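You operate a simulated robot arm through the tools that you are given. There is no shell and no other tool. Be economical: measure what you need, move in short steps, check, and stop when the job is done.

You run a simulated two-armed robot. Do the job below in one go: nothing can be reset, and whatever is moved stays where it is left.

Task
Hold the white sleeve, draw the rusty rotor out and scrap it; clamp and brush the sleeve.
Fine: in the vice; the brush goes back; nothing dropped. Set down upright: brown brush. What is to be rubbed or washed off counts as gone when no trace of it is left.

It is judged by the outcome, as a careful person would: the job done as asked, and still so three seconds after it is handed in. It fails if anything else is knocked over, pushed out of place, dropped, spilled or broken.

Robot
Two 7-joint arms with two-finger parallel grippers on one trunk, on a base that drives. Base frame: it is fixed to the floor where the robot stands at the start and does not move with it; the origin is under the middle of the robot, x ahead of it, y to its left, z up; the surface under the hand at the start is at about z = 880. Readings come in mm, rad, newtons and seconds.
The left shoulder is at the start at [-82, 119, 851], the right one opposite. With the tool pointing down near the work surface each hand reaches from about 100 to 580 mm from the robot's upright axis, wherever it stands, measured 20 degrees to its own side. Places, roughly: bed of the vice [500, 200, 900]; brown brush (7x7x9 cm) [500, 400, 900]; rusty rotor (4x4x10 cm) [500, 0, 900]; scrap [400, -300, 900]; vice lever [500, 200, 900]. Payload 3.43 kg a hand.
The tool frame of a hand sits at the grasp point between the pads (the TCP): z along the fingers, y along the line on which they close. The tips reach 30 mm beyond it. Largest opening 94 mm; finger width 28, thickness 10; the body of the gripper, 50 by 96 mm, starts 55 mm behind the TCP.
Orientation is that of the tool frame in the base frame, as a unit quaternion [w, x, y, z]. With the fingers straight down and closing along the base's y, the tool's x points along the base's -x, its y along +y and its z along -z.

Tools
- The arms move only by the tool arm_command. It takes "left_moves", "right_moves" or both (then of equal length, played together; a hand with none holds still); each is a list of rows, each a list of 7 numbers: the opening, from 0 (shut) to 1 (fully open), then the shift along the tool's x, y, z in mm, then the turn, a rotation vector about the tool's x, y, z in rad. In form: [[grip, x, y, z, wx, wy, wz], ...]. A call has 1 to 20 rows; each row is the pose to reach, as a shift and turn from the pose commanded when the call began, along the tool's axes at that moment. Rows are played at 5 a second. More than 50 mm and 0.15 rad between two rows, or a gripper value outside its range, and nothing of the call is played. A pose out of reach is approached as far as the arm can. The call stops where the force on the tool passes 40 N (or 10 N more than at its start, if that is more) or the arm is blocked; 0.2 s more then pass. Each finger travels about 153 mm/s and halts on what it meets, pressing with about 37 N; the grip force reading is that of the motor and also rises with nothing between the fingers. The clock runs only during rows and for 0.2 s after the last one: add rows that repeat a pose to give the fingers time. The reply holds the time, the measured pose of the TCP, the force on the tool along the base axes, the opening and the grip force, in the units named above and with some noise, with the torque about the TCP (base axes, N m) and any sound that the robot's microphone picked up.
- Cameras (640 x 400 px; columns grow to the right, rows downward): "scene" is now at [34.7, 2.1, 1557.4]; the picture's right is [0.03, -1.00, 0.00], its down [-0.75, -0.02, -0.66] and it looks along [0.66, 0.02, -0.75] (base axes); focal length 257 px, centre (320, 200). "left" rides on the left gripper at [76, -14, -103] in its tool frame; the picture's right is [0.18, 0.98, 0.00], its down [-0.75, 0.14, -0.64] and it looks along [-0.63, 0.12, 0.77] (tool axes); focal length 243 px, centre (320, 200). "right" rides on the right gripper at [76, 14, -103] in its tool frame; the picture's right is [-0.18, 0.98, 0.00], its down [-0.75, -0.14, -0.64] and it looks along [-0.63, -0.12, 0.77] (tool axes); focal length 243 px, centre (320, 200). There is no depth. A picture from a camera that has moved, and an enlarged one, comes with that camera's place and axes in the base frame and with its lens.
- snapshot(camera): a new picture of that camera. It takes no simulated time.
- move_column(by): slides the trunk up (or, below 0, down) by that many mm; the arms and the scene camera ride with it, the base frame stays. It gives what a move gives, with no picture.
- steer(legs): drives the robot by 1 to 6 legs, each [ahead, left, turn to the left] in mm, mm and rad, along the robot's own axes; the way and the turn of a leg run together, so that a leg with both is an arc; at most 1500 mm and 3.142 rad a leg. The arms and the cameras ride along, it lands a little off, and it stops where it bumps. It gives what a move gives.
- head_to(pan, tilt): turns the head with the scene camera to pan (to the left, within 2.496 rad either way) and tilt (down, from -0.506 to 1.204), counted from straight ahead of the robot. It gives what a move gives.
- enlarge(camera, box): a new picture of the part [left, top, right, bottom] of that camera's present view, enlarged. It takes no simulated time.
- hand_in(): hands the job in; it is judged then, once.

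Work in short steps. Places have to be worked out from the pictures, the camera data and where the tool is seen: move nearer, look again, correct. Check each grasp and each placing, and mend what went wrong. You have 120 turns and 108 pictures in all, those below and enlarged ones among them. Open the grippers and draw the arms clear of the work before you hand the job in, unless the task says otherwise; then end with one line.

The tools are called after "Emit:" as name(argument=value, ...) on one line, values as JSON. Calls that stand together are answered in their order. arm_command: Moves the arms, as the interface text tells. Its arguments: {"type":"object","properties":{"left_moves":{"type":"array"},"right_moves":{"type":"array"}},"required":[]} The other tools are called the same way: move_column (by) slides the trunk up or down; steer (legs) drives the base; head_to (pan, tilt) turns the head that bears the scene camera; snapshot (camera) takes a picture; enlarge (camera, box) takes an enlarged picture of a part of a camera's view; hand_in () hands the job in.

At the start:

```text
t: 0.0
left_ee_pos: [272.1, 333.3, 1210.6]
left_tool_rot: [-0.001, -0.001, 1.0, 0.0]
left_force: [-0.2, -1.6, 0.2]
left_torque: [-0.01, -0.02, 0.02]
left_finger_gap: 93.7
left_gripper_force: 0.0
right_ee_pos: [296.3, 23.9, 1181.0]
right_tool_rot: [0.0, 0.001, 1.0, 0.001]
right_force: [-0.1, 0.0, -0.1]
right_torque: [0.02, 0.0, 0.01]
right_finger_gap: 94.1
right_gripper_force: 0.1
trunk travel left (down, up): [-275.0, 60.0]
robot x, y, heading: [-1.1, -2.7, -0.002]
head pan, tilt: [0.03, 0.853]
```

scene: 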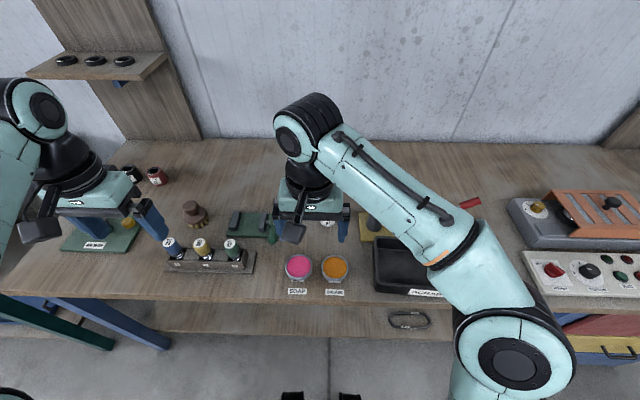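
right: 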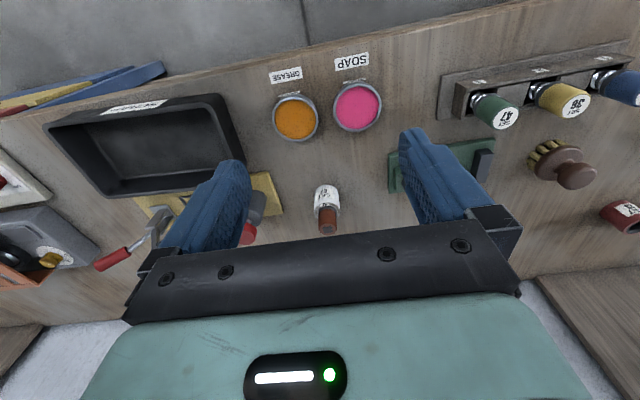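
left: 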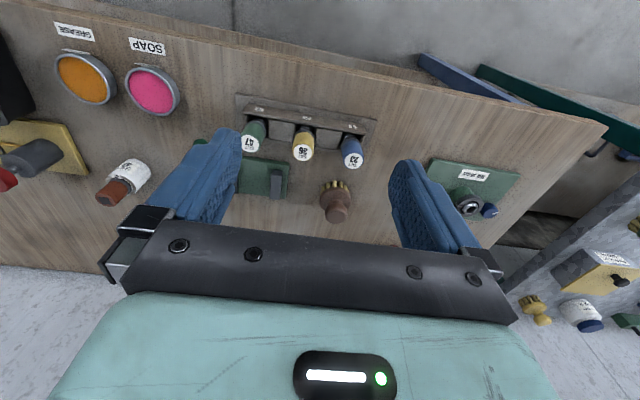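

I'll look closer at the sleeve, vice and brush from the hand cameras.

Emit:
enlarge(camera="right", box=[230, 130, 430, 255])

Emit:
enlarge(camera="left", box=[180, 80, 400, 230])

Emit:
enlarge(camera="scene", box=[160, 180, 480, 310])

```text
3.20 times, centred on (330, 192) of right
camera zoom: at [220.7, 37.6, 1285.1], right [0.19, 0.98, 0.0], down [0.75, -0.14, 0.64], along [0.63, -0.12, -0.77], focal length 776 px, centre (288, 224)
```

zoom: 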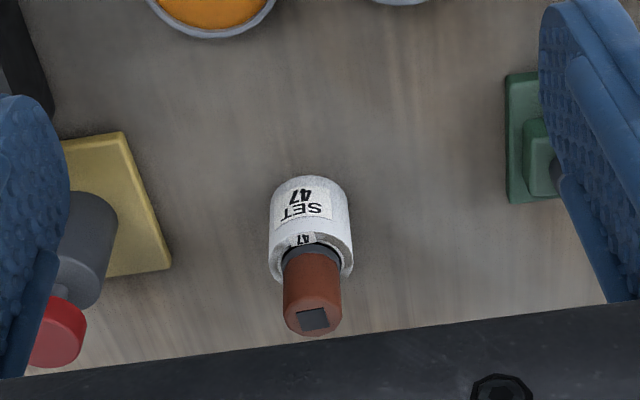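

```text
2.67 times, centred on (290, 155) of left
camera zoom: at [195.5, 318.4, 1313.3], right [-0.18, 0.98, 0.0], down [0.75, 0.14, 0.64], along [0.63, 0.12, -0.77], focal length 647 px, centre (400, 320)
```

zoom: 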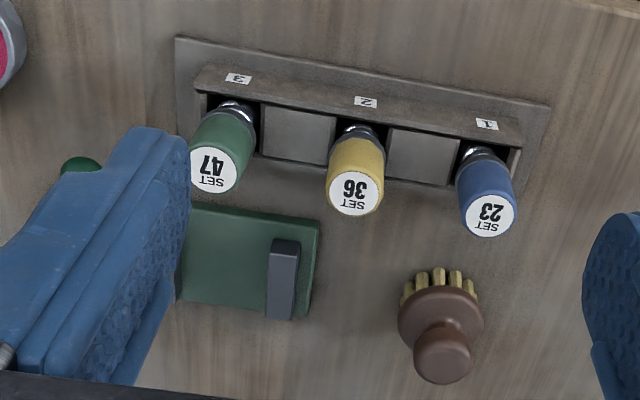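

```text
2.00 times, centred on (320, 245) of scene
camera zoom: at [34.7, 2.1, 1557.4], right [0.03, -1.0, 0.0], down [-0.75, -0.02, -0.66], along [0.66, 0.02, -0.75], focal length 514 px, centre (320, 110)
```

zoom: 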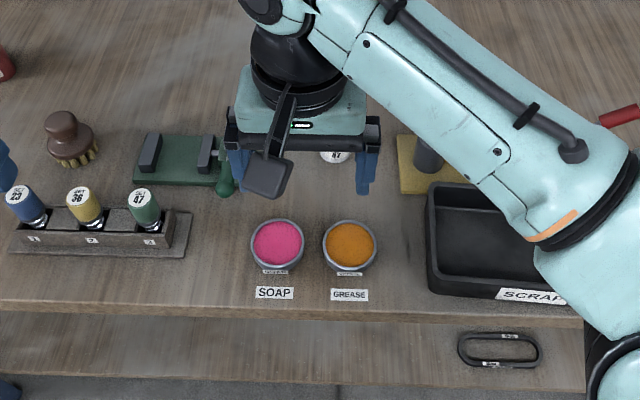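

First I'll move the right arm right and back out of view, and bring the left hand over the vice for a close look.

Emit:
arm_command(left_moves=[[1, 0, -40, 30, 0, 0, 0], [1, 0, -80, 60, 0, 0, 0], [1, 0, -120, 100, 0, 0, 0], [1, 0, -120, 140, 0, 0, 0]], right_moves=[[1, 0, -50, 0, 0, 0, 0], [1, 0, -100, 0, 0, 0, 0], [1, 0, -150, 0, 0, 0, 0], [1, 0, -200, 0, 0, 0, 0]])

Emit:
snapshot(camera="left")

Emit:
snapshot(camera="scene")

```text
refused: row 3 steps farther than a row can; nothing moved
```

```text
101 pictures are left
camera left: at [195.5, 318.4, 1313.3], right [-0.18, 0.98, 0.0], down [0.75, 0.14, 0.64], along [0.63, 0.12, -0.77], focal length 243 px, centre (320, 200)
```

left: 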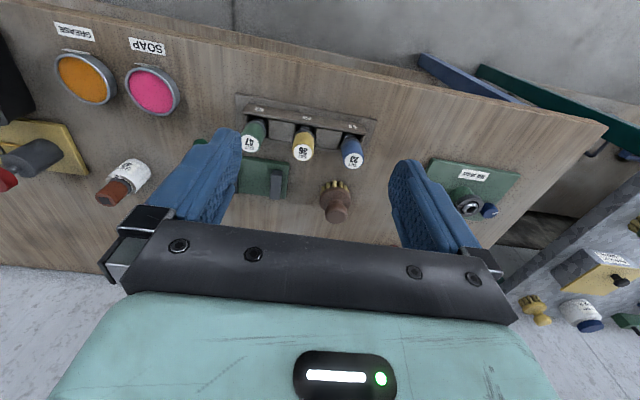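

```text
100 pictures are left
camera scene: at [34.7, 2.1, 1557.4], right [0.03, -1.0, 0.0], down [-0.75, -0.02, -0.66], along [0.66, 0.02, -0.75], focal length 257 px, centre (320, 200)
```

scene: 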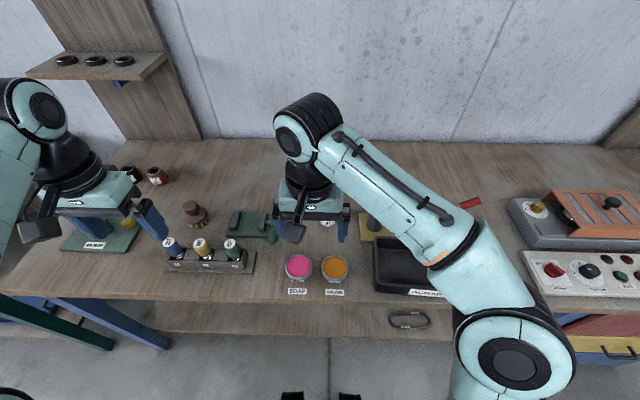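

The step was just over 50 mm; I'll redo it with shorter steps.

Emit:
arm_command(left_moves=[[1, 0, -30, 30, 0, 0, 0], [1, 0, -60, 60, 0, 0, 0], [1, 0, -90, 90, 0, 0, 0], [1, 0, -120, 110, 0, 0, 0], [1, 0, -120, 150, 0, 0, 0]], right_moves=[[1, 0, -45, 0, 0, 0, 0], [1, 0, -90, 0, 0, 0, 0], [1, 0, -135, 0, 0, 0, 0], [1, 0, -180, 0, 0, 0, 0], [1, 0, -210, 0, 0, 0, 0]])

Emit:
snapshot(camera="left")

Emit:
snapshot(camera="scene")

```text
t: 1.2
left_ee_pos: [272.2, 213.8, 1060.2]
left_tool_rot: [-0.001, 0.0, 1.0, 0.0]
left_force: [-1.0, 0.4, 0.9]
left_torque: [0.03, 0.01, 0.03]
left_finger_gap: 94.1
left_gripper_force: 0.1
right_ee_pos: [297.0, -185.1, 1180.5]
right_tool_rot: [0.0, 0.0, 1.0, 0.0]
right_force: [-0.3, 0.2, -0.9]
right_torque: [0.02, 0.0, -0.02]
right_finger_gap: 94.2
right_gripper_force: 0.1
trunk travel left (down, up): [-275.0, 60.0]
robot x, y, heading: [0.6, 3.4, -0.005]
head pan, tilt: [0.03, 0.853]
```

```text
99 pictures are left
camera left: at [196.0, 197.8, 1163.0], right [-0.18, 0.98, 0.0], down [0.75, 0.14, 0.64], along [0.63, 0.12, -0.77], focal length 243 px, centre (320, 200)
```

left: 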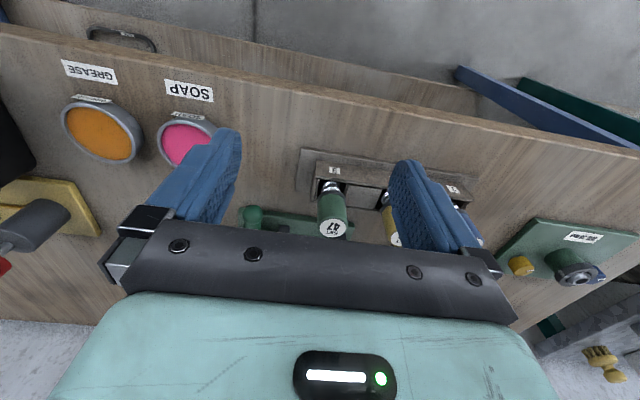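

```text
98 pictures are left
camera scene: at [34.9, 2.2, 1557.4], right [0.03, -1.0, 0.0], down [-0.75, -0.02, -0.66], along [0.66, 0.02, -0.75], focal length 257 px, centre (320, 200)
```

scene: 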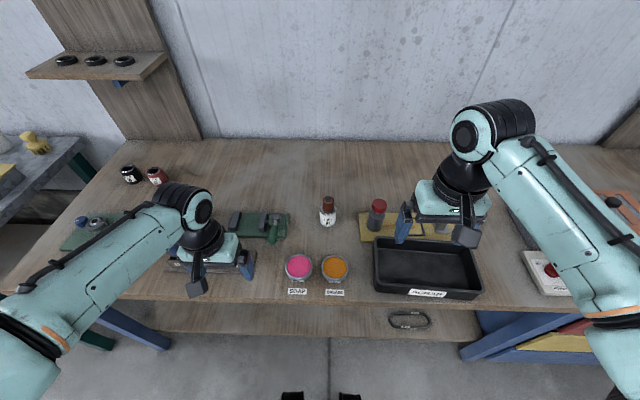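

Now enlarge the sleeve and vice in the scene view.

Emit:
enlarge(camera="scene", box=[290, 180, 370, 240])

Emit:
enlarge(camera="scene", box=[170, 190, 300, 280])

Emit:
enlarge(camera="scene", box=[340, 180, 500, 300])

```text
6.67 times, centred on (330, 210) of scene
camera zoom: at [34.9, 2.2, 1557.4], right [0.03, -1.0, 0.0], down [-0.75, -0.02, -0.66], along [0.66, 0.02, -0.75], focal length 1715 px, centre (253, 133)
```

zoom: 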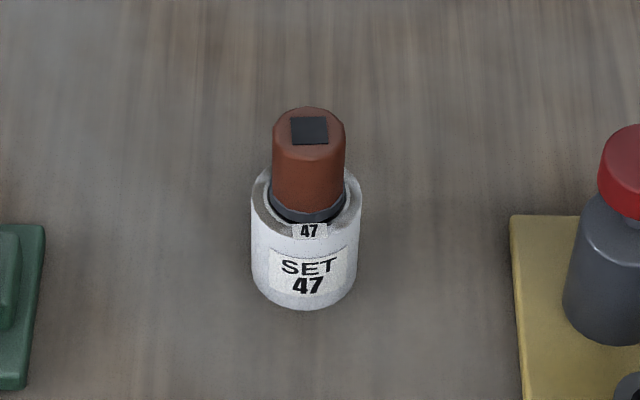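

```text
4.44 times, centred on (235, 235) of scene
camera zoom: at [34.9, 2.2, 1557.4], right [0.03, -1.0, 0.0], down [-0.75, -0.02, -0.66], along [0.66, 0.02, -0.75], focal length 1143 px, centre (698, 44)
```

zoom: 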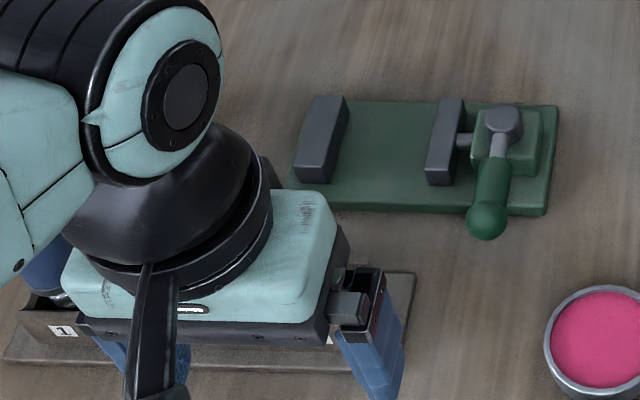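

```text
3.33 times, centred on (420, 240) of scene
camera zoom: at [34.9, 2.2, 1557.4], right [0.03, -1.0, 0.0], down [-0.75, -0.02, -0.66], along [0.66, 0.02, -0.75], focal length 857 px, centre (-13, 67)
```

zoom: 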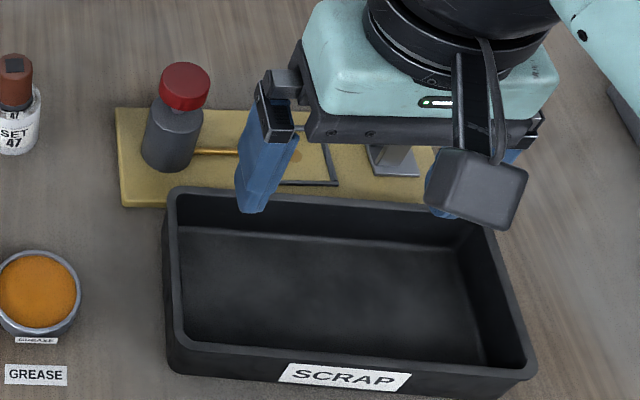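

Sleeve about 50 mm wide and tall at (545,-8), rotor top near z 986. I'll hold the sleeve with the left hand from the left side, closing along x, and draw the rotor with the right hand from above. First I yaw both hands by 90°.

Emit:
arm_command(left_moves=[[1, 0, 5, -5, 0, 0, -0.143], [1, 0, 10, -10, 0, 0, -0.286], [1, 0, 15, -15, 0, 0, -0.428], [1, 0, 20, -20, 0, 0, -0.571], [1, 0, 25, -25, 0, 0, -0.714], [1, 0, 30, -30, 0, 0, -0.857], [1, 0, 35, -35, 0, 0, -1.0], [1, 0, 40, -40, 0, 0, -1.142], [1, 0, 45, -45, 0, 0, -1.285], [1, 0, 50, -50, 0, 0, -1.428], [1, 0, 56, -60, 0, 0, -1.571]], right_moves=[[1, 0, 0, 0, 0, 0, -0.143], [1, 0, 0, 0, 0, 0, -0.286], [1, 0, 0, 0, 0, 0, -0.428], [1, 0, 0, 0, 0, 0, -0.571], [1, 0, 0, 0, 0, 0, -0.714], [1, 0, 0, 0, 0, 0, -0.857], [1, 0, 0, 0, 0, 0, -1.0], [1, 0, 0, 0, 0, 0, -1.142], [1, 0, 0, 0, 0, 0, -1.285], [1, 0, 0, 0, 0, 0, -1.428], [1, 0, 0, 0, 0, 0, -1.571]])

```text
t: 3.6
left_ee_pos: [270.4, 269.1, 1122.3]
left_tool_rot: [0.0, 0.707, -0.707, -0.001]
left_force: [0.6, -0.1, 0.4]
left_torque: [0.0, 0.01, 0.0]
left_finger_gap: 93.9
left_gripper_force: 0.2
right_ee_pos: [296.3, -185.1, 1180.4]
right_tool_rot: [0.0, 0.708, -0.707, -0.001]
right_force: [-0.4, -0.4, 0.2]
right_torque: [0.04, -0.02, -0.03]
right_finger_gap: 93.9
right_gripper_force: 0.1
trunk travel left (down, up): [-275.0, 60.0]
robot x, y, heading: [0.1, -1.7, -0.005]
head pan, tilt: [0.03, 0.853]
```

Both yawed fine. Now tilt the left hand 55° (pointing to the right and down) and the right 35° (pointing left and down).

Emit:
arm_command(left_moves=[[1, 0, 0, 0, 0, 0.137, 0], [1, 0, 0, 0, 0, 0.274, 0], [1, 0, 0, 0, 0, 0.411, 0], [1, 0, 0, 0, 0, 0.549, 0], [1, 0, 0, 0, 0, 0.686, 0], [1, 0, 0, 0, 0, 0.823, 0], [1, 0, 0, 0, 0, 0.96, 0]], right_moves=[[1, 0, 0, 0, 0, -0.087, 0], [1, 0, 0, 0, 0, -0.175, 0], [1, 0, 0, 0, 0, -0.262, 0], [1, 0, 0, 0, 0, -0.349, 0], [1, 0, 0, 0, 0, -0.436, 0], [1, 0, 0, 0, 0, -0.524, 0], [1, 0, 0, 0, 0, -0.611, 0]])

Emit:
snapshot(camera="scene")

```text
t: 5.2
left_ee_pos: [271.3, 269.4, 1121.1]
left_tool_rot: [-0.327, -0.627, 0.627, -0.328]
left_force: [0.5, -0.1, 0.1]
left_torque: [-0.01, -0.01, -0.01]
left_finger_gap: 94.1
left_gripper_force: 0.0
right_ee_pos: [297.3, -186.1, 1180.4]
right_tool_rot: [-0.213, 0.674, -0.674, -0.214]
right_force: [-0.2, -0.7, -1.3]
right_torque: [0.03, 0.02, 0.02]
right_finger_gap: 93.9
right_gripper_force: 0.1
trunk travel left (down, up): [-275.0, 60.0]
robot x, y, heading: [2.7, 0.7, 0.001]
head pan, tilt: [0.03, 0.853]
```

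```text
94 pictures are left
camera scene: at [34.9, 2.2, 1557.4], right [0.03, -1.0, 0.0], down [-0.75, -0.02, -0.66], along [0.66, 0.02, -0.75], focal length 257 px, centre (320, 200)
```

scene: 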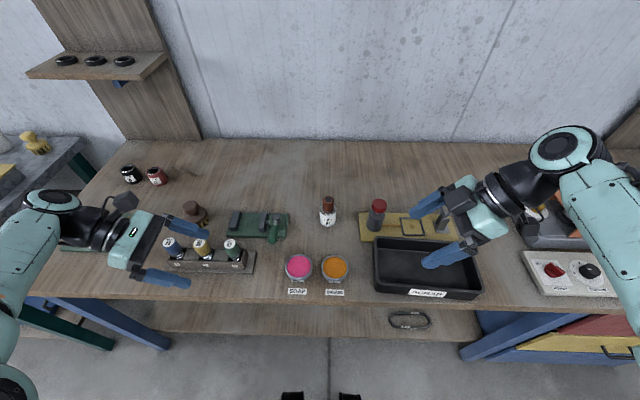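

Clear so far. Bring the left hand to a pre-grasp about 120 mm back along its finger axis from the sleeve.

Emit:
arm_command(left_moves=[[1, -1, -34, 28, 0, 0, 0], [1, -2, -68, 56, 0, 0, 0], [1, -3, -103, 84, 0, 0, 0], [1, -4, -137, 112, 0, 0, 0], [1, -5, -171, 140, 0, 0, 0], [1, -6, -205, 168, 0, 0, 0], [1, -7, -240, 197, 0, 0, 0], [1, -8.6, -274, 224.7, 0, 0, 0], [1, -8.6, -274, 224.7, 0, 0, 0]])

Emit:
snapshot(camera="left")

Emit:
snapshot(camera="scene")

```text
t: 7.2
left_ee_pos: [544.0, 90.1, 984.5]
left_tool_rot: [-0.327, -0.626, 0.628, -0.326]
left_force: [0.1, 0.1, -0.7]
left_torque: [0.0, 0.0, 0.0]
left_finger_gap: 94.0
left_gripper_force: 0.0
right_ee_pos: [295.5, -185.2, 1181.8]
right_tool_rot: [0.214, -0.674, 0.674, 0.212]
right_force: [0.3, 0.5, 0.0]
right_torque: [0.01, -0.02, -0.01]
right_finger_gap: 94.1
right_gripper_force: 0.0
trunk travel left (down, up): [-275.0, 60.0]
robot x, y, heading: [-2.3, 1.8, -0.001]
head pan, tilt: [0.03, 0.853]
```

```text
93 pictures are left
camera left: at [559.2, 129.1, 1106.0], right [-0.98, -0.11, 0.15], down [-0.14, 0.96, -0.25], along [-0.12, -0.27, -0.96], focal length 243 px, centre (320, 200)
```

left: 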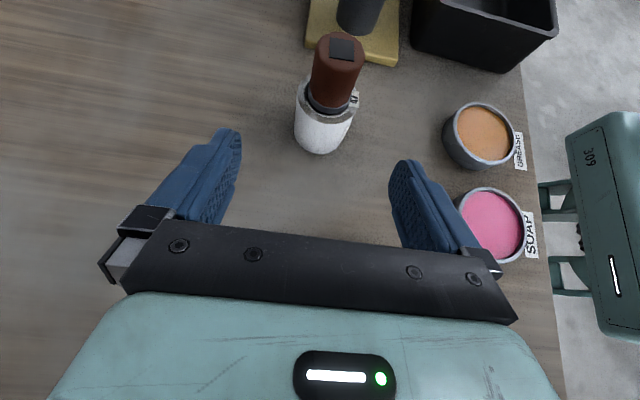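

```text
92 pictures are left
camera scene: at [33.7, 2.4, 1557.4], right [0.03, -1.0, 0.0], down [-0.75, -0.02, -0.66], along [0.66, 0.02, -0.75], focal length 257 px, centre (320, 200)
```

scene: 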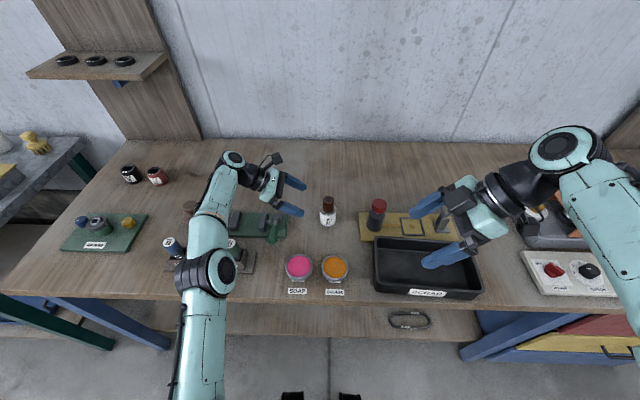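

Sleeve centre reads (540,-8). Shift 4 mm in x and advance 120 mm along the fingers.

Emit:
arm_command(left_moves=[[1, 0, 4, 30, 0, 0, 0], [1, 0, 4, 60, 0, 0, 0], [1, 0, 4, 90, 0, 0, 0], [1, 0, 4, 105, 0, 0, 0], [1, 0, 4, 119, 0, 0, 0], [1, 0, 4, 119, 0, 0, 0]])

Emit:
snapshot(camera="left")

Emit:
enlarge(camera="scene", box=[220, 130, 400, 250])

```text
t: 8.6
left_ee_pos: [542.0, -8.7, 916.9]
left_tool_rot: [-0.326, -0.627, 0.628, -0.327]
left_force: [0.3, -0.2, 0.5]
left_torque: [-0.02, 0.0, -0.04]
left_finger_gap: 93.9
left_gripper_force: 0.2
right_ee_pos: [297.4, -185.8, 1181.1]
right_tool_rot: [-0.213, 0.674, -0.674, -0.213]
right_force: [-1.2, 0.2, 0.5]
right_torque: [-0.01, 0.0, 0.02]
right_finger_gap: 94.0
right_gripper_force: 0.0
trunk travel left (down, up): [-275.0, 60.0]
robot x, y, heading: [1.9, 0.4, 0.001]
head pan, tilt: [0.03, 0.853]
```

```text
91 pictures are left
camera left: at [555.7, 31.7, 1037.8], right [-0.98, -0.11, 0.15], down [-0.14, 0.96, -0.25], along [-0.12, -0.27, -0.96], focal length 243 px, centre (320, 200)
```

left: 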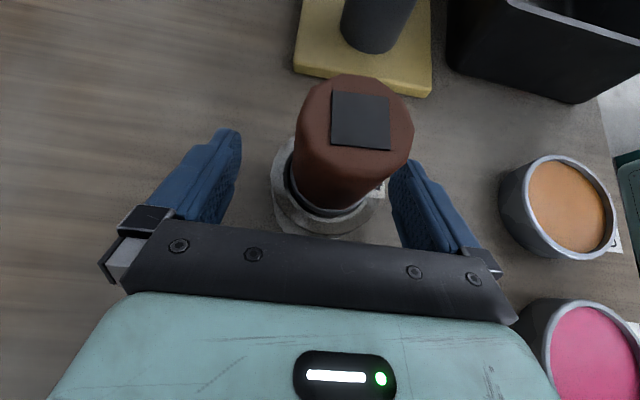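

```text
3.33 times, centred on (310, 190) of scene
camera zoom: at [34.6, 2.2, 1557.4], right [0.03, -1.0, 0.0], down [-0.75, -0.02, -0.66], along [0.66, 0.02, -0.75], focal length 857 px, centre (353, 233)
```

zoom: 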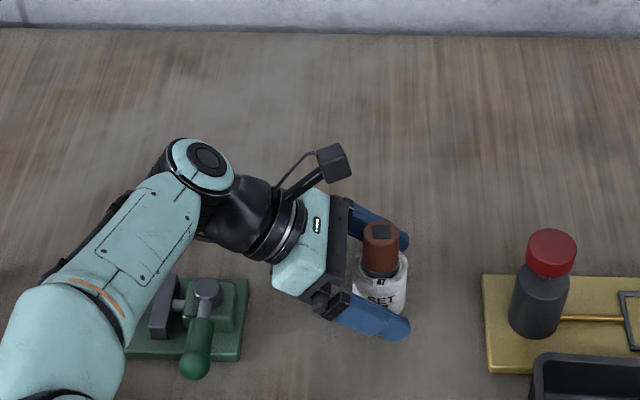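

Well centred. Close the left gripper on the sleeve (holding position).

Emit:
arm_command(left_moves=[[0.7, 0, 0, 0, 0, 0, 0], [0.4, 0, 0, 0, 0, 0, 0], [0.3, 0, 0, 0, 0, 0, 0], [0.3, 0, 0, 0, 0, 0, 0]])

Emit:
snapshot(camera="left")

```text
t: 9.6
left_ee_pos: [542.4, -7.8, 915.9]
left_tool_rot: [-0.327, -0.627, 0.627, -0.326]
left_force: [-1.1, -2.3, 0.0]
left_torque: [-0.03, -0.14, -0.01]
left_finger_gap: 55.8
left_gripper_force: 37.3
right_ee_pos: [294.6, -186.1, 1181.1]
right_tool_rot: [0.213, -0.673, 0.675, 0.214]
right_force: [-0.1, 0.3, 0.0]
right_torque: [-0.03, 0.01, -0.01]
right_finger_gap: 93.8
right_gripper_force: 0.0
trunk travel left (down, up): [-275.0, 60.0]
robot x, y, heading: [-1.3, 1.9, 0.0]
head pan, tilt: [0.03, 0.853]
```

```text
89 pictures are left
camera left: at [555.7, 31.5, 1037.9], right [-0.98, -0.11, 0.15], down [-0.14, 0.96, -0.25], along [-0.12, -0.27, -0.96], focal length 243 px, centre (320, 200)
```

left: 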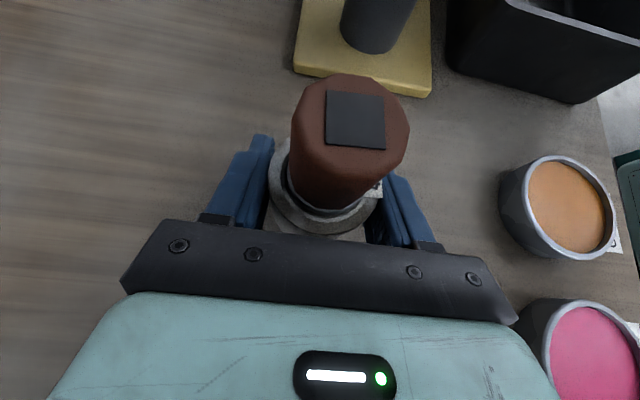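

Sleeve held (56 mm). The right hand's camera would pass close to the red-capped bottle, so I flip the right hand 180° about its finger axis to put the camera on the upper side.

Emit:
arm_command(right_moves=[[1, 0, 0, 0, 0, 0, 0.143], [1, 0, 0, 0, 0, 0, 0.286], [1, 0, 0, 0, 0, 0, 0.428], [1, 0, 0, 0, 0, 0, 0.571], [1, 0, 0, 0, 0, 0, 0.714], [1, 0, 0, 0, 0, 0, 0.857], [1, 0, 0, 0, 0, 0, 1.0], [1, 0, 0, 0, 0, 0, 1.142], [1, 0, 0, 0, 0, 0, 1.285], [1, 0, 0, 0, 0, 0, 1.428], [1, 0, 0, 0, 0, 0, 1.571]])

Emit:
arm_command(right_moves=[[1, 0, 0, 0, 0, 0, 0.143], [1, 0, 0, 0, 0, 0, 0.286], [1, 0, 0, 0, 0, 0, 0.428], [1, 0, 0, 0, 0, 0, 0.571], [1, 0, 0, 0, 0, 0, 0.714], [1, 0, 0, 0, 0, 0, 0.857], [1, 0, 0, 0, 0, 0, 1.0], [1, 0, 0, 0, 0, 0, 1.142], [1, 0, 0, 0, 0, 0, 1.285], [1, 0, 0, 0, 0, 0, 1.428], [1, 0, 0, 0, 0, 0, 1.571]])

```text
t: 12.0
left_ee_pos: [540.5, -7.3, 916.3]
left_tool_rot: [-0.327, -0.627, 0.628, -0.326]
left_force: [-1.2, -1.2, -0.5]
left_torque: [-0.05, -0.12, -0.08]
left_finger_gap: 55.6
left_gripper_force: 37.5
right_ee_pos: [296.4, -187.3, 1180.6]
right_tool_rot: [0.0, 0.002, 0.953, 0.302]
right_force: [-0.4, -0.5, 0.2]
right_torque: [0.02, 0.01, -0.03]
right_finger_gap: 94.0
right_gripper_force: 0.0
trunk travel left (down, up): [-275.0, 60.0]
robot x, y, heading: [-3.7, -4.7, 0.001]
head pan, tilt: [0.03, 0.853]
```

```text
t: 14.4
left_ee_pos: [541.6, -8.7, 916.2]
left_tool_rot: [-0.326, -0.627, 0.627, -0.326]
left_force: [-1.5, -1.9, 0.6]
left_torque: [0.05, -0.04, -0.03]
left_finger_gap: 55.6
left_gripper_force: 36.9
right_ee_pos: [295.2, -185.8, 1180.6]
right_tool_rot: [-0.213, 0.675, 0.673, 0.213]
right_force: [0.0, -0.3, 0.0]
right_torque: [-0.04, 0.03, 0.0]
right_finger_gap: 94.1
right_gripper_force: 0.2
trunk travel left (down, up): [-275.0, 60.0]
robot x, y, heading: [-0.1, 2.1, -0.005]
head pan, tilt: [0.03, 0.853]
```

Now the right hand to its pre-grasp, about 120 mm back from the rotor.

Emit:
arm_command(right_moves=[[1, 4, 35, 22, 0, 0, 0], [1, 8, 70, 44, 0, 0, 0], [1, 11, 106, 66, 0, 0, 0], [1, 15, 141, 88, 0, 0, 0], [1, 19, 176, 110, 0, 0, 0], [1, 22, 211, 132, 0, 0, 0], [1, 26.4, 246.5, 154, 0, 0, 0], [1, 26.4, 246.5, 154, 0, 0, 0]])

Emit:
snapshot(camera="right")

Emit:
snapshot(camera="scene")

```text
t: 16.2
left_ee_pos: [541.0, -9.8, 916.3]
left_tool_rot: [0.327, 0.627, -0.627, 0.327]
left_force: [0.6, -0.3, 0.3]
left_torque: [0.16, -0.11, 0.01]
left_finger_gap: 55.6
left_gripper_force: 37.6
right_ee_pos: [519.5, -73.8, 1059.8]
right_tool_rot: [-0.214, 0.674, 0.674, 0.214]
right_force: [0.3, 0.3, -0.4]
right_torque: [0.01, -0.01, 0.03]
right_finger_gap: 93.9
right_gripper_force: 0.1
right hand out of reach, approached as far as the arm can: row 7, 8
trunk travel left (down, up): [-275.0, 60.0]
robot x, y, heading: [-2.8, 1.6, -0.001]
head pan, tilt: [0.03, 0.853]
```

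```text
88 pictures are left
camera right: at [535.0, -71.6, 1188.5], right [0.98, -0.15, -0.11], down [-0.14, -0.99, 0.09], along [-0.12, -0.08, -0.99], focal length 243 px, centre (320, 200)
```

right: 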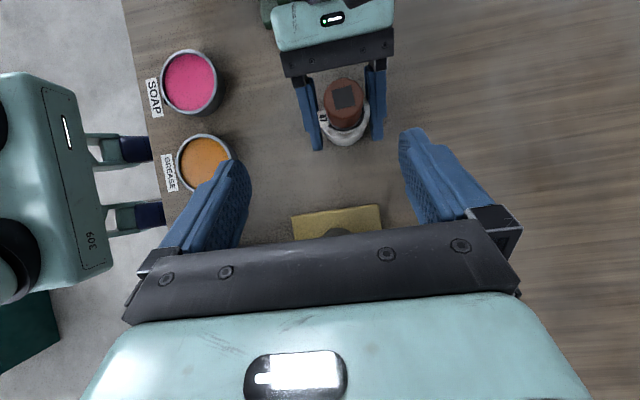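

```text
87 pictures are left
camera scene: at [34.7, 2.1, 1557.4], right [0.03, -1.0, 0.0], down [-0.75, -0.02, -0.66], along [0.66, 0.02, -0.75], focal length 257 px, centre (320, 200)
```

scene: 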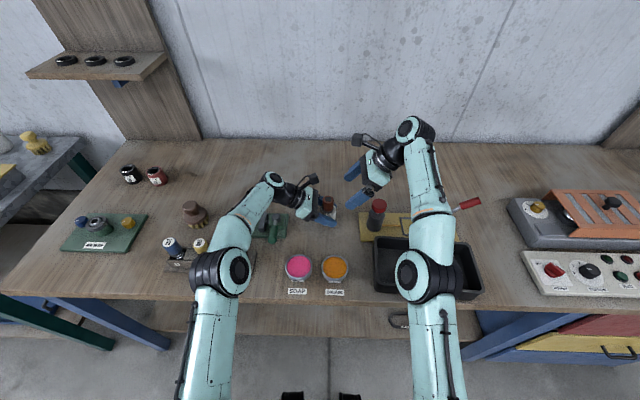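

The right hand is at its reach limit. With the sleeve firmly held, I lift it slightly (6 mm) and bring it 70 mm toward the robot, checking the rotor comes along.

Emit:
arm_command(left_moves=[[0.3, 5, 0, -3.5, 0, 0, 0], [0.3, 5, 20, -3.5, 0, 0, 0], [0.3, 5, 45, -3.5, 0, 0, 0], [0.3, 5, 70, -3.5, 0, 0, 0], [0.3, 5, 70, -3.5, 0, 0, 0]])

Emit:
snapshot(camera="right")

Emit:
enlarge(camera="scene", box=[240, 150, 400, 250])

```text
t: 17.4
left_ee_pos: [472.1, -7.3, 922.9]
left_tool_rot: [0.326, 0.628, -0.627, 0.326]
left_force: [0.0, 0.3, -5.8]
left_torque: [-0.01, -0.02, -0.02]
left_finger_gap: 55.7
left_gripper_force: 36.5
right_ee_pos: [520.4, -74.6, 1059.0]
right_tool_rot: [-0.213, 0.675, 0.673, 0.214]
right_force: [-0.5, 0.2, 0.1]
right_torque: [0.01, 0.02, 0.02]
right_finger_gap: 93.8
right_gripper_force: 0.0
trunk travel left (down, up): [-275.0, 60.0]
robot x, y, heading: [0.7, -0.8, -0.002]
head pan, tilt: [0.03, 0.853]
```

```text
86 pictures are left
camera right: at [535.6, -72.0, 1188.3], right [0.98, -0.15, -0.11], down [-0.14, -0.99, 0.09], along [-0.12, -0.08, -0.99], focal length 243 px, centre (320, 200)
```

right: 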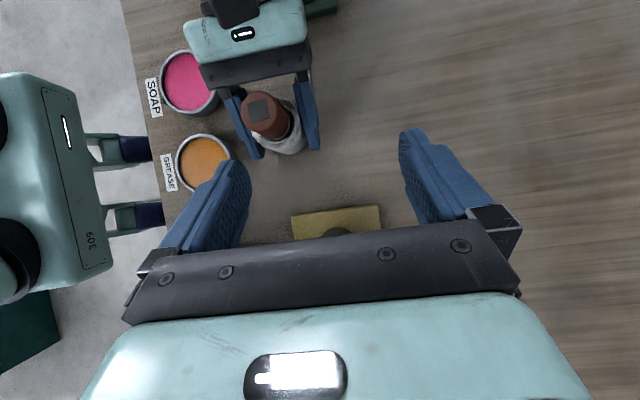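

```text
4.00 times, centred on (320, 200) of scene
camera zoom: at [35.6, 2.0, 1557.4], right [0.03, -1.0, 0.0], down [-0.75, -0.02, -0.66], along [0.66, 0.02, -0.75], focal length 1029 px, centre (320, 200)
```

zoom: 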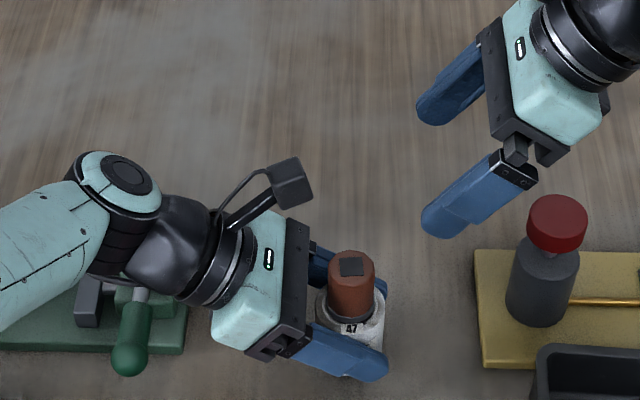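

The rotor came along. Shift the right hand back in x over the sleeve line and read where it lands.

Emit:
arm_command(right_moves=[[1, 0, -40, 0, 0, 0, 0], [1, 0, -65, 0, 0, 0, 0], [1, 0, -65, 0, 0, 0, 0]])

Emit:
snapshot(camera="right")

```text
t: 18.2
left_ee_pos: [471.9, -8.4, 922.5]
left_tool_rot: [-0.326, -0.627, 0.628, -0.326]
left_force: [-0.4, 0.9, -5.2]
left_torque: [0.0, 0.01, 0.03]
left_finger_gap: 55.8
left_gripper_force: 37.0
right_ee_pos: [457.3, -74.4, 1059.5]
right_tool_rot: [-0.212, 0.676, 0.673, 0.214]
right_force: [-0.1, 1.0, -0.2]
right_torque: [0.02, -0.02, -0.04]
right_finger_gap: 94.1
right_gripper_force: 0.0
trunk travel left (down, up): [-275.0, 60.0]
robot x, y, heading: [0.5, 1.3, -0.006]
head pan, tilt: [0.03, 0.853]
```

```text
84 pictures are left
camera right: at [471.1, -71.8, 1188.7], right [0.98, -0.15, -0.1], down [-0.14, -0.99, 0.09], along [-0.12, -0.08, -0.99], focal length 243 px, centre (320, 200)
```

right: 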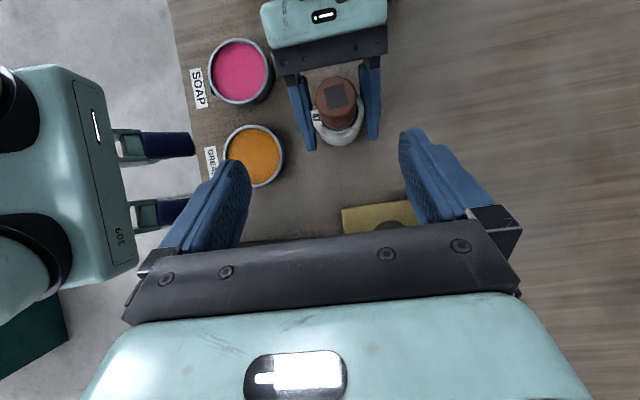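

Advance the right hand along its fingers onto the rotor, open.

Emit:
arm_command(right_moves=[[1, 6.5, 15, 30, 0, 0, 0], [1, 6.5, 15, 60, 0, 0, 0], [1, 6.5, 15, 85, 0, 0, 0], [1, 6.5, 15, 106, 0, 0, 0], [1, 6.5, 15, 106, 0, 0, 0]])

Emit:
snapshot(camera="right")

Emit:
snapshot(camera="left")

```text
t: 19.4
left_ee_pos: [471.6, -7.6, 921.2]
left_tool_rot: [0.326, 0.627, -0.627, 0.327]
left_force: [0.0, 0.5, -6.2]
left_torque: [0.0, 0.01, 0.02]
left_finger_gap: 55.7
left_gripper_force: 37.3
right_ee_pos: [470.4, -7.6, 976.3]
right_tool_rot: [-0.214, 0.674, 0.674, 0.214]
right_force: [-0.3, -0.3, 0.1]
right_torque: [0.02, -0.01, 0.01]
right_finger_gap: 93.8
right_gripper_force: 0.1
trunk travel left (down, up): [-275.0, 60.0]
robot x, y, heading: [-2.2, 0.2, -0.001]
head pan, tilt: [0.03, 0.853]
```

```text
83 pictures are left
camera right: at [485.1, -5.2, 1105.3], right [0.98, -0.15, -0.11], down [-0.14, -0.99, 0.09], along [-0.12, -0.08, -0.99], focal length 243 px, centre (320, 200)
```

right: 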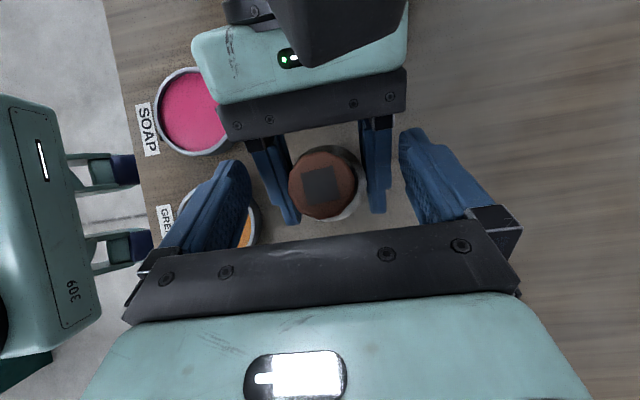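

```text
82 pictures are left
camera left: at [486.4, 32.2, 1043.6], right [-0.98, -0.11, 0.15], down [-0.14, 0.96, -0.25], along [-0.12, -0.27, -0.96], focal length 243 px, centre (320, 200)
```

left: 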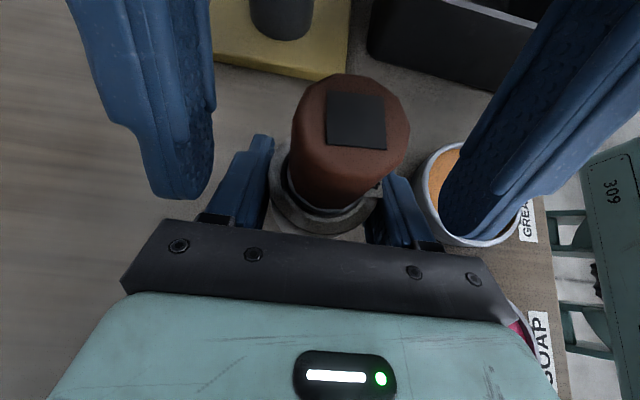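

Right fingertips would pass just 1–2 mm above the left fingers, so I raise the right 7 mm and then close on the rotor.

Emit:
arm_command(right_moves=[[1, 4, 0, -5.7, 0, 0, 0], [0.6, 4, 0, -5.7, 0, 0, 0], [0.3, 4, 0, -5.7, 0, 0, 0], [0.15, 4, 0, -5.7, 0, 0, 0], [0.15, 4, 0, -5.7, 0, 0, 0]])

Emit:
snapshot(camera="left")

```text
t: 20.6
left_ee_pos: [472.5, -7.4, 921.9]
left_tool_rot: [0.327, 0.627, -0.627, 0.326]
left_force: [-1.1, 0.2, -8.4]
left_torque: [0.08, 0.05, 0.0]
left_finger_gap: 55.8
left_gripper_force: 37.0
right_ee_pos: [470.8, -7.5, 983.8]
right_tool_rot: [-0.213, 0.675, 0.673, 0.214]
right_force: [1.2, -0.5, 0.8]
right_torque: [-0.03, -0.13, -0.01]
right_finger_gap: 33.4
right_gripper_force: 37.0
trunk travel left (down, up): [-275.0, 60.0]
robot x, y, heading: [-0.6, 0.8, -0.002]
head pan, tilt: [0.03, 0.853]
```

```text
81 pictures are left
camera left: at [486.4, 32.4, 1043.4], right [-0.98, -0.11, 0.15], down [-0.14, 0.96, -0.25], along [-0.12, -0.27, -0.96], focal length 243 px, centre (320, 200)
```

left: 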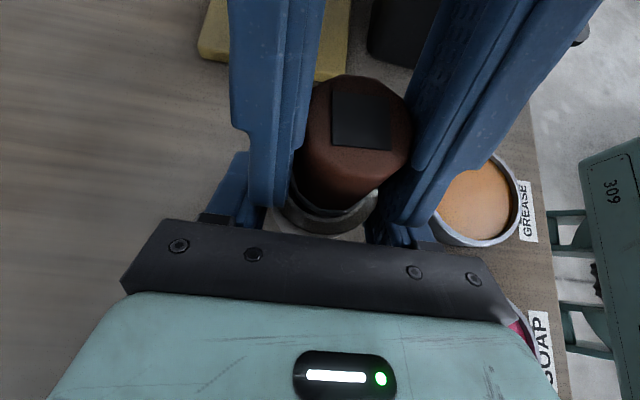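

Rotor gripped at 33 mm. Pull straight up in small steps.

Emit:
arm_command(right_moves=[[0.15, 2.3, 0, -3.3, 0, 0, 0], [0.15, 4.6, 0, -6.6, 0, 0, 0], [0.15, 6.9, 0, -9.8, 0, 0, 0], [0.15, 9.2, 0, -13.1, 0, 0, 0], [0.15, 11.5, 0, -16.4, 0, 0, 0]])

Emit:
snapshot(camera="left")

```text
t: 21.8
left_ee_pos: [471.9, -8.0, 921.3]
left_tool_rot: [0.326, 0.628, -0.627, 0.327]
left_force: [-0.1, 0.6, -2.1]
left_torque: [0.0, 0.0, 0.0]
left_finger_gap: 55.8
left_gripper_force: 37.2
right_ee_pos: [470.1, -8.1, 1003.9]
right_tool_rot: [-0.213, 0.675, 0.673, 0.213]
right_force: [0.6, -0.5, -2.1]
right_torque: [-0.01, 0.0, 0.0]
right_finger_gap: 33.1
right_gripper_force: 37.1
trunk travel left (down, up): [-275.0, 60.0]
robot x, y, heading: [-0.8, -2.1, 0.0]
head pan, tilt: [0.03, 0.853]
```

```text
80 pictures are left
camera left: at [486.5, 32.3, 1043.6], right [-0.98, -0.11, 0.15], down [-0.14, 0.96, -0.25], along [-0.12, -0.27, -0.96], focal length 243 px, centre (320, 200)
```

left: 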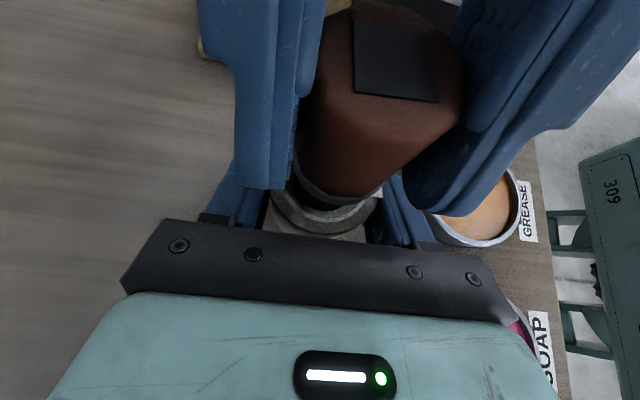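

Sliding freely. Pull 22 mm more, then check clearance to the left camera.

Emit:
arm_command(right_moves=[[0.15, 4.2, 0, -6, 0, 0, 0], [0.15, 8.4, 0, -12, 0, 0, 0], [0.15, 12.6, 0, -18, 0, 0, 0]])

Emit:
snapshot(camera="right")

Emit:
enlarge(camera="scene", box=[260, 150, 400, 245])

Emit:
snapshot(camera="left")

```text
t: 22.6
left_ee_pos: [471.1, -7.6, 922.7]
left_tool_rot: [-0.326, -0.627, 0.627, -0.327]
left_force: [0.4, -0.8, -1.8]
left_torque: [0.01, -0.01, -0.02]
left_finger_gap: 55.8
left_gripper_force: 36.4
right_ee_pos: [470.5, -8.2, 1026.4]
right_tool_rot: [-0.214, 0.675, 0.674, 0.213]
right_force: [0.1, 0.0, -2.3]
right_torque: [-0.01, 0.01, 0.0]
right_finger_gap: 33.4
right_gripper_force: 37.0
trunk travel left (down, up): [-275.0, 60.0]
robot x, y, heading: [1.3, 0.1, -0.001]
head pan, tilt: [0.03, 0.853]
```

```text
79 pictures are left
camera right: at [485.5, -5.8, 1155.1], right [0.98, -0.15, -0.11], down [-0.14, -0.99, 0.09], along [-0.12, -0.08, -0.99], focal length 243 px, centre (320, 200)
```

right: 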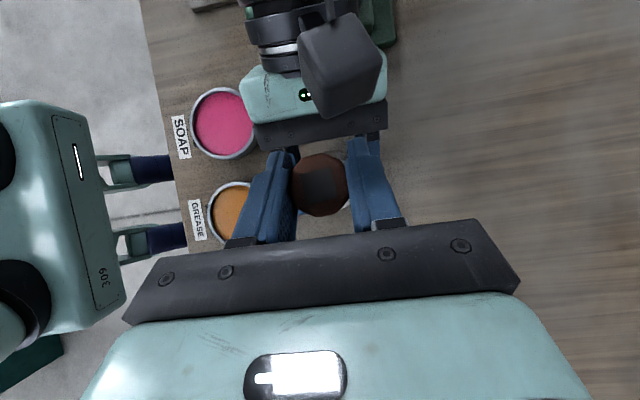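

```text
4.21 times, centred on (330, 198) of scene
camera zoom: at [35.1, 2.1, 1557.4], right [0.03, -1.0, 0.0], down [-0.75, -0.02, -0.66], along [0.66, 0.02, -0.75], focal length 1083 px, centre (278, 210)
```

zoom: 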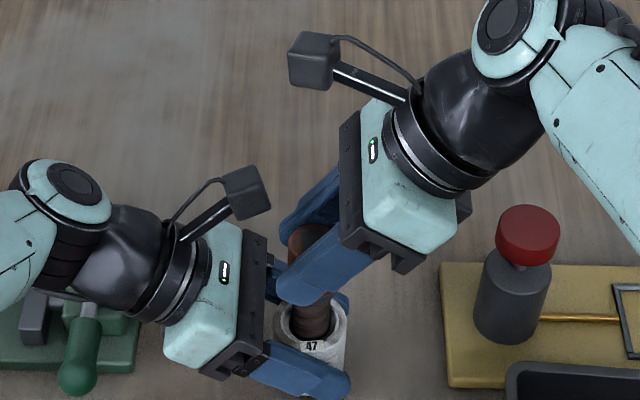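

```text
77 pictures are left
camera left: at [486.4, 32.4, 1043.7], right [-0.98, -0.11, 0.15], down [-0.14, 0.96, -0.25], along [-0.12, -0.27, -0.96], focal length 243 px, centre (320, 200)
```

left: 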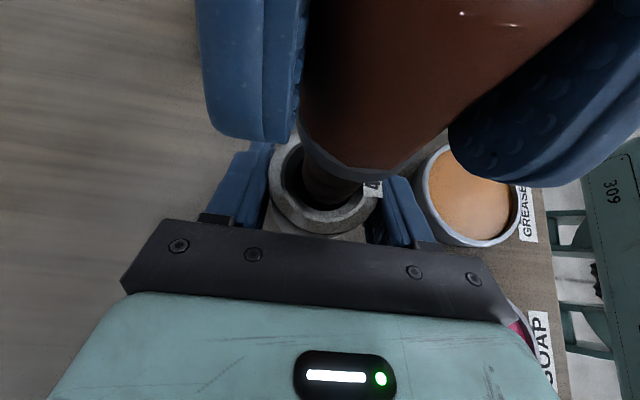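

The remaining shaft is thin in a wide bore. I lower the left 5 mm and raise the right 14 mm while easing it 7 mm to −y to stay clear of the left camera.

Emit:
arm_command(left_moves=[[0.3, -1.4, 0, 1, 0, 0, 0], [0.3, -2.8, 0, 2, 0, 0, 0], [0.3, -4.1, 0, 2.9, 0, 0, 0], [0.3, -4.1, 0, 2.9, 0, 0, 0]], right_moves=[[0.15, -1.3, 0, -6.3, 0, 0, 0], [0.15, 0, 0, -10, 0, 0, 0], [0.15, 2.3, 0, -15.5, 0, 0, 0], [0.15, 2.3, 0, -15.5, 0, 0, 0]])

Emit:
snapshot(camera="left")

Emit:
enlarge(camera="scene", box=[260, 150, 400, 245])

```text
t: 23.6
left_ee_pos: [471.7, -7.8, 916.3]
left_tool_rot: [0.328, 0.627, -0.627, 0.327]
left_force: [0.7, -0.2, -2.4]
left_torque: [0.01, 0.02, 0.03]
left_finger_gap: 55.8
left_gripper_force: 37.7
right_ee_pos: [471.3, -14.7, 1039.9]
right_tool_rot: [-0.213, 0.675, 0.673, 0.213]
right_force: [0.3, 1.1, -3.4]
right_torque: [0.05, 0.04, -0.02]
right_finger_gap: 33.6
right_gripper_force: 36.8
trunk travel left (down, up): [-275.0, 60.0]
robot x, y, heading: [-2.5, -0.0, -0.0]
head pan, tilt: [0.03, 0.853]
```

```text
76 pictures are left
camera left: at [486.3, 32.4, 1038.6], right [-0.98, -0.11, 0.15], down [-0.14, 0.96, -0.25], along [-0.12, -0.27, -0.96], focal length 243 px, centre (320, 200)
```

left: 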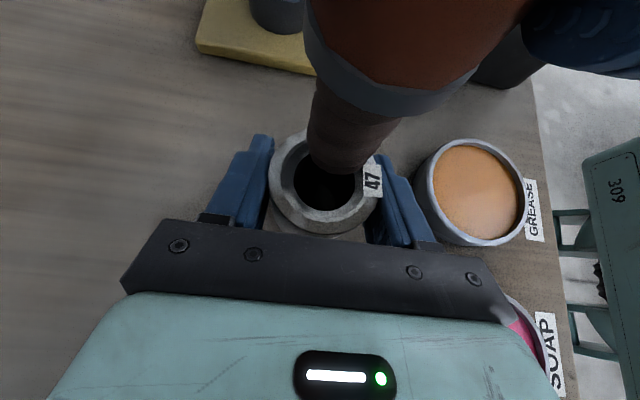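

```text
4.21 times, centred on (330, 198) of scene
camera zoom: at [35.2, 2.1, 1557.4], right [0.03, -1.0, 0.0], down [-0.75, -0.02, -0.66], along [0.66, 0.02, -0.75], focal length 1083 px, centre (278, 210)
```

zoom: 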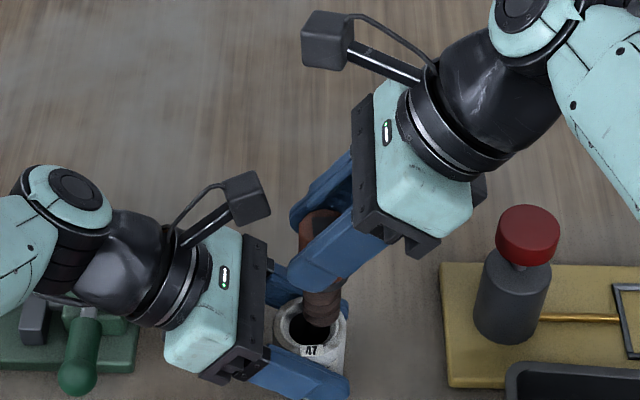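

The rotor bottom is just above the sleeve. Raise further and move the right hand away toward −y and back toward the tray line.

Emit:
arm_command(right_moves=[[0.15, 0.3, 0, -14.4, 0, 0, 0], [0.15, -4, 0, -30, 0, 0, 0], [0.15, -20, -30, -50, 0, 0, 0], [0.15, -35, -60, -65, 0, 0, 0], [0.15, -45, -86, -75, 0, 0, 0]])

Emit:
snapshot(camera="scene")

```text
t: 24.8
left_ee_pos: [471.1, -8.0, 918.0]
left_tool_rot: [0.326, 0.627, -0.627, 0.327]
left_force: [0.0, 0.4, -1.7]
left_torque: [0.01, 0.01, -0.01]
left_finger_gap: 55.5
left_gripper_force: 36.8
right_ee_pos: [385.1, -96.9, 1075.5]
right_tool_rot: [-0.213, 0.675, 0.673, 0.213]
right_force: [-0.5, 0.4, -3.2]
right_torque: [0.0, 0.02, 0.0]
right_finger_gap: 33.5
right_gripper_force: 37.2
trunk travel left (down, up): [-275.0, 60.0]
robot x, y, heading: [0.1, -0.2, -0.004]
head pan, tilt: [0.03, 0.853]
```

```text
74 pictures are left
camera scene: at [34.2, 1.6, 1557.4], right [0.03, -1.0, 0.0], down [-0.75, -0.02, -0.66], along [0.66, 0.02, -0.75], focal length 257 px, centre (320, 200)
```

scene: 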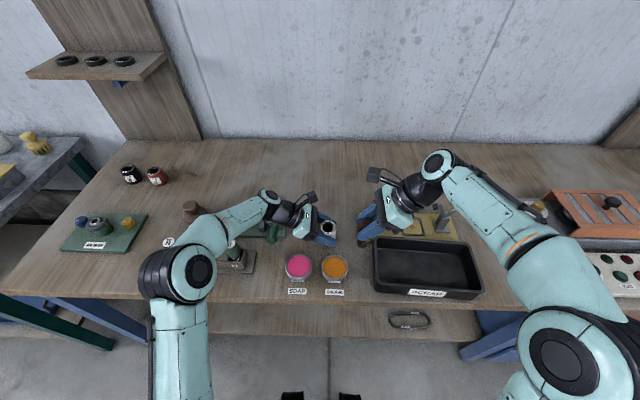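

Clear. Carry the rotor over the tray centre.

Emit:
arm_command(right_moves=[[0.15, -35, -2, -25, 0, 0, 0], [0.15, -70, -4, -50, 0, 0, 0], [0.15, -105, -6, -74, 0, 0, 0], [0.15, -141.7, -10, -99.3, 0, 0, 0], [0.15, -141.7, -10, -99.3, 0, 0, 0]])

Emit:
snapshot(camera="right")

Emit:
enlarge(camera="scene", box=[350, 180, 530, 310])

```text
t: 26.0
left_ee_pos: [472.2, -6.9, 917.8]
left_tool_rot: [0.327, 0.627, -0.627, 0.326]
left_force: [0.0, -0.1, -2.4]
left_torque: [-0.01, 0.0, 0.02]
left_finger_gap: 55.9
left_gripper_force: 37.4
right_ee_pos: [374.3, -268.5, 1075.5]
right_tool_rot: [-0.213, 0.674, 0.674, 0.213]
right_force: [0.1, -0.1, -2.5]
right_torque: [-0.02, 0.0, 0.02]
right_finger_gap: 33.2
right_gripper_force: 37.1
trunk travel left (down, up): [-275.0, 60.0]
robot x, y, heading: [-4.5, 1.5, 0.003]
head pan, tilt: [0.03, 0.853]
```

```text
73 pictures are left
camera right: at [389.3, -265.9, 1204.9], right [0.98, -0.15, -0.11], down [-0.14, -0.99, 0.09], along [-0.12, -0.08, -0.99], focal length 243 px, centre (320, 200)
```

right: 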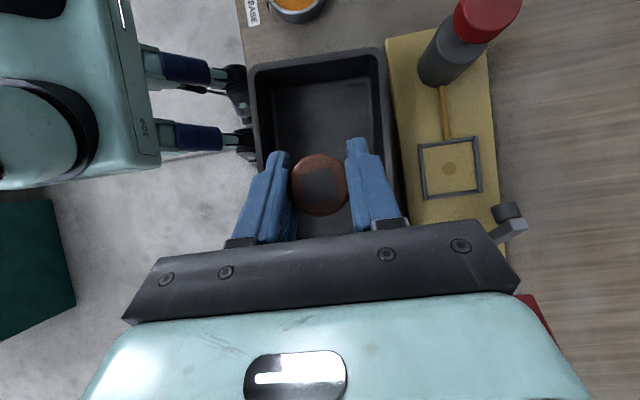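

```text
3.08 times, centred on (440, 245) of scene
camera zoom: at [35.1, 2.6, 1557.4], right [0.03, -1.0, 0.0], down [-0.75, -0.02, -0.66], along [0.66, 0.02, -0.75], focal length 791 px, centre (-49, 62)
```

zoom: 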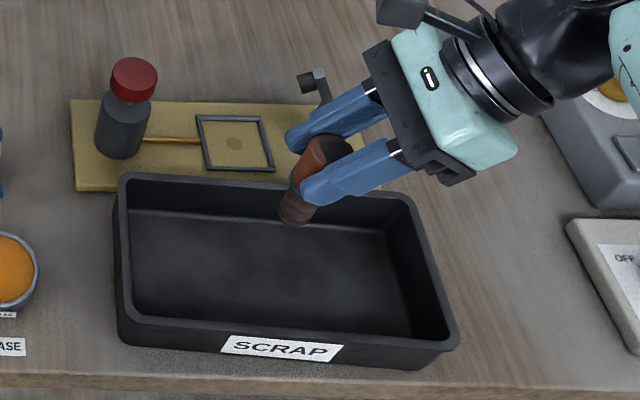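

Over the tray. Lower 75 mm, then feel for the tray floor.

Emit:
arm_command(right_moves=[[0.15, -14, -8, 20, 0, 0, 0], [0.15, -28, -8, 41, 0, 0, 0], [0.15, -43, -8, 61.4, 0, 0, 0], [0.15, -43, -8, 61.4, 0, 0, 0]])

Emit:
enlarge(camera="scene", box=[350, 180, 530, 310])

```text
t: 27.0
left_ee_pos: [470.5, -8.3, 918.0]
left_tool_rot: [-0.327, -0.627, 0.628, -0.326]
left_force: [-0.1, -0.3, -2.8]
left_torque: [-0.04, -0.01, -0.01]
left_finger_gap: 55.6
left_gripper_force: 36.7
right_ee_pos: [366.3, -268.8, 1000.0]
right_tool_rot: [-0.213, 0.675, 0.674, 0.214]
right_force: [0.2, -0.4, -2.8]
right_torque: [-0.02, -0.01, 0.0]
right_finger_gap: 33.3
right_gripper_force: 36.2
trunk travel left (down, up): [-275.0, 60.0]
robot x, y, heading: [-1.5, 0.7, 0.003]
head pan, tilt: [0.03, 0.853]
```

```text
3.08 times, centred on (440, 245) of scene
camera zoom: at [35.0, 2.1, 1557.4], right [0.03, -1.0, 0.0], down [-0.75, -0.02, -0.66], along [0.66, 0.02, -0.75], focal length 791 px, centre (-49, 62)
```

zoom: 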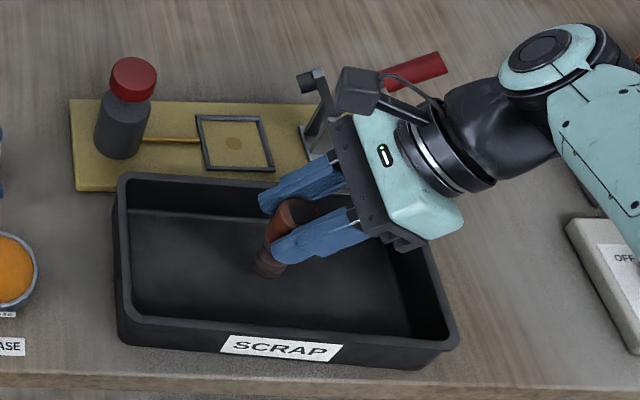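

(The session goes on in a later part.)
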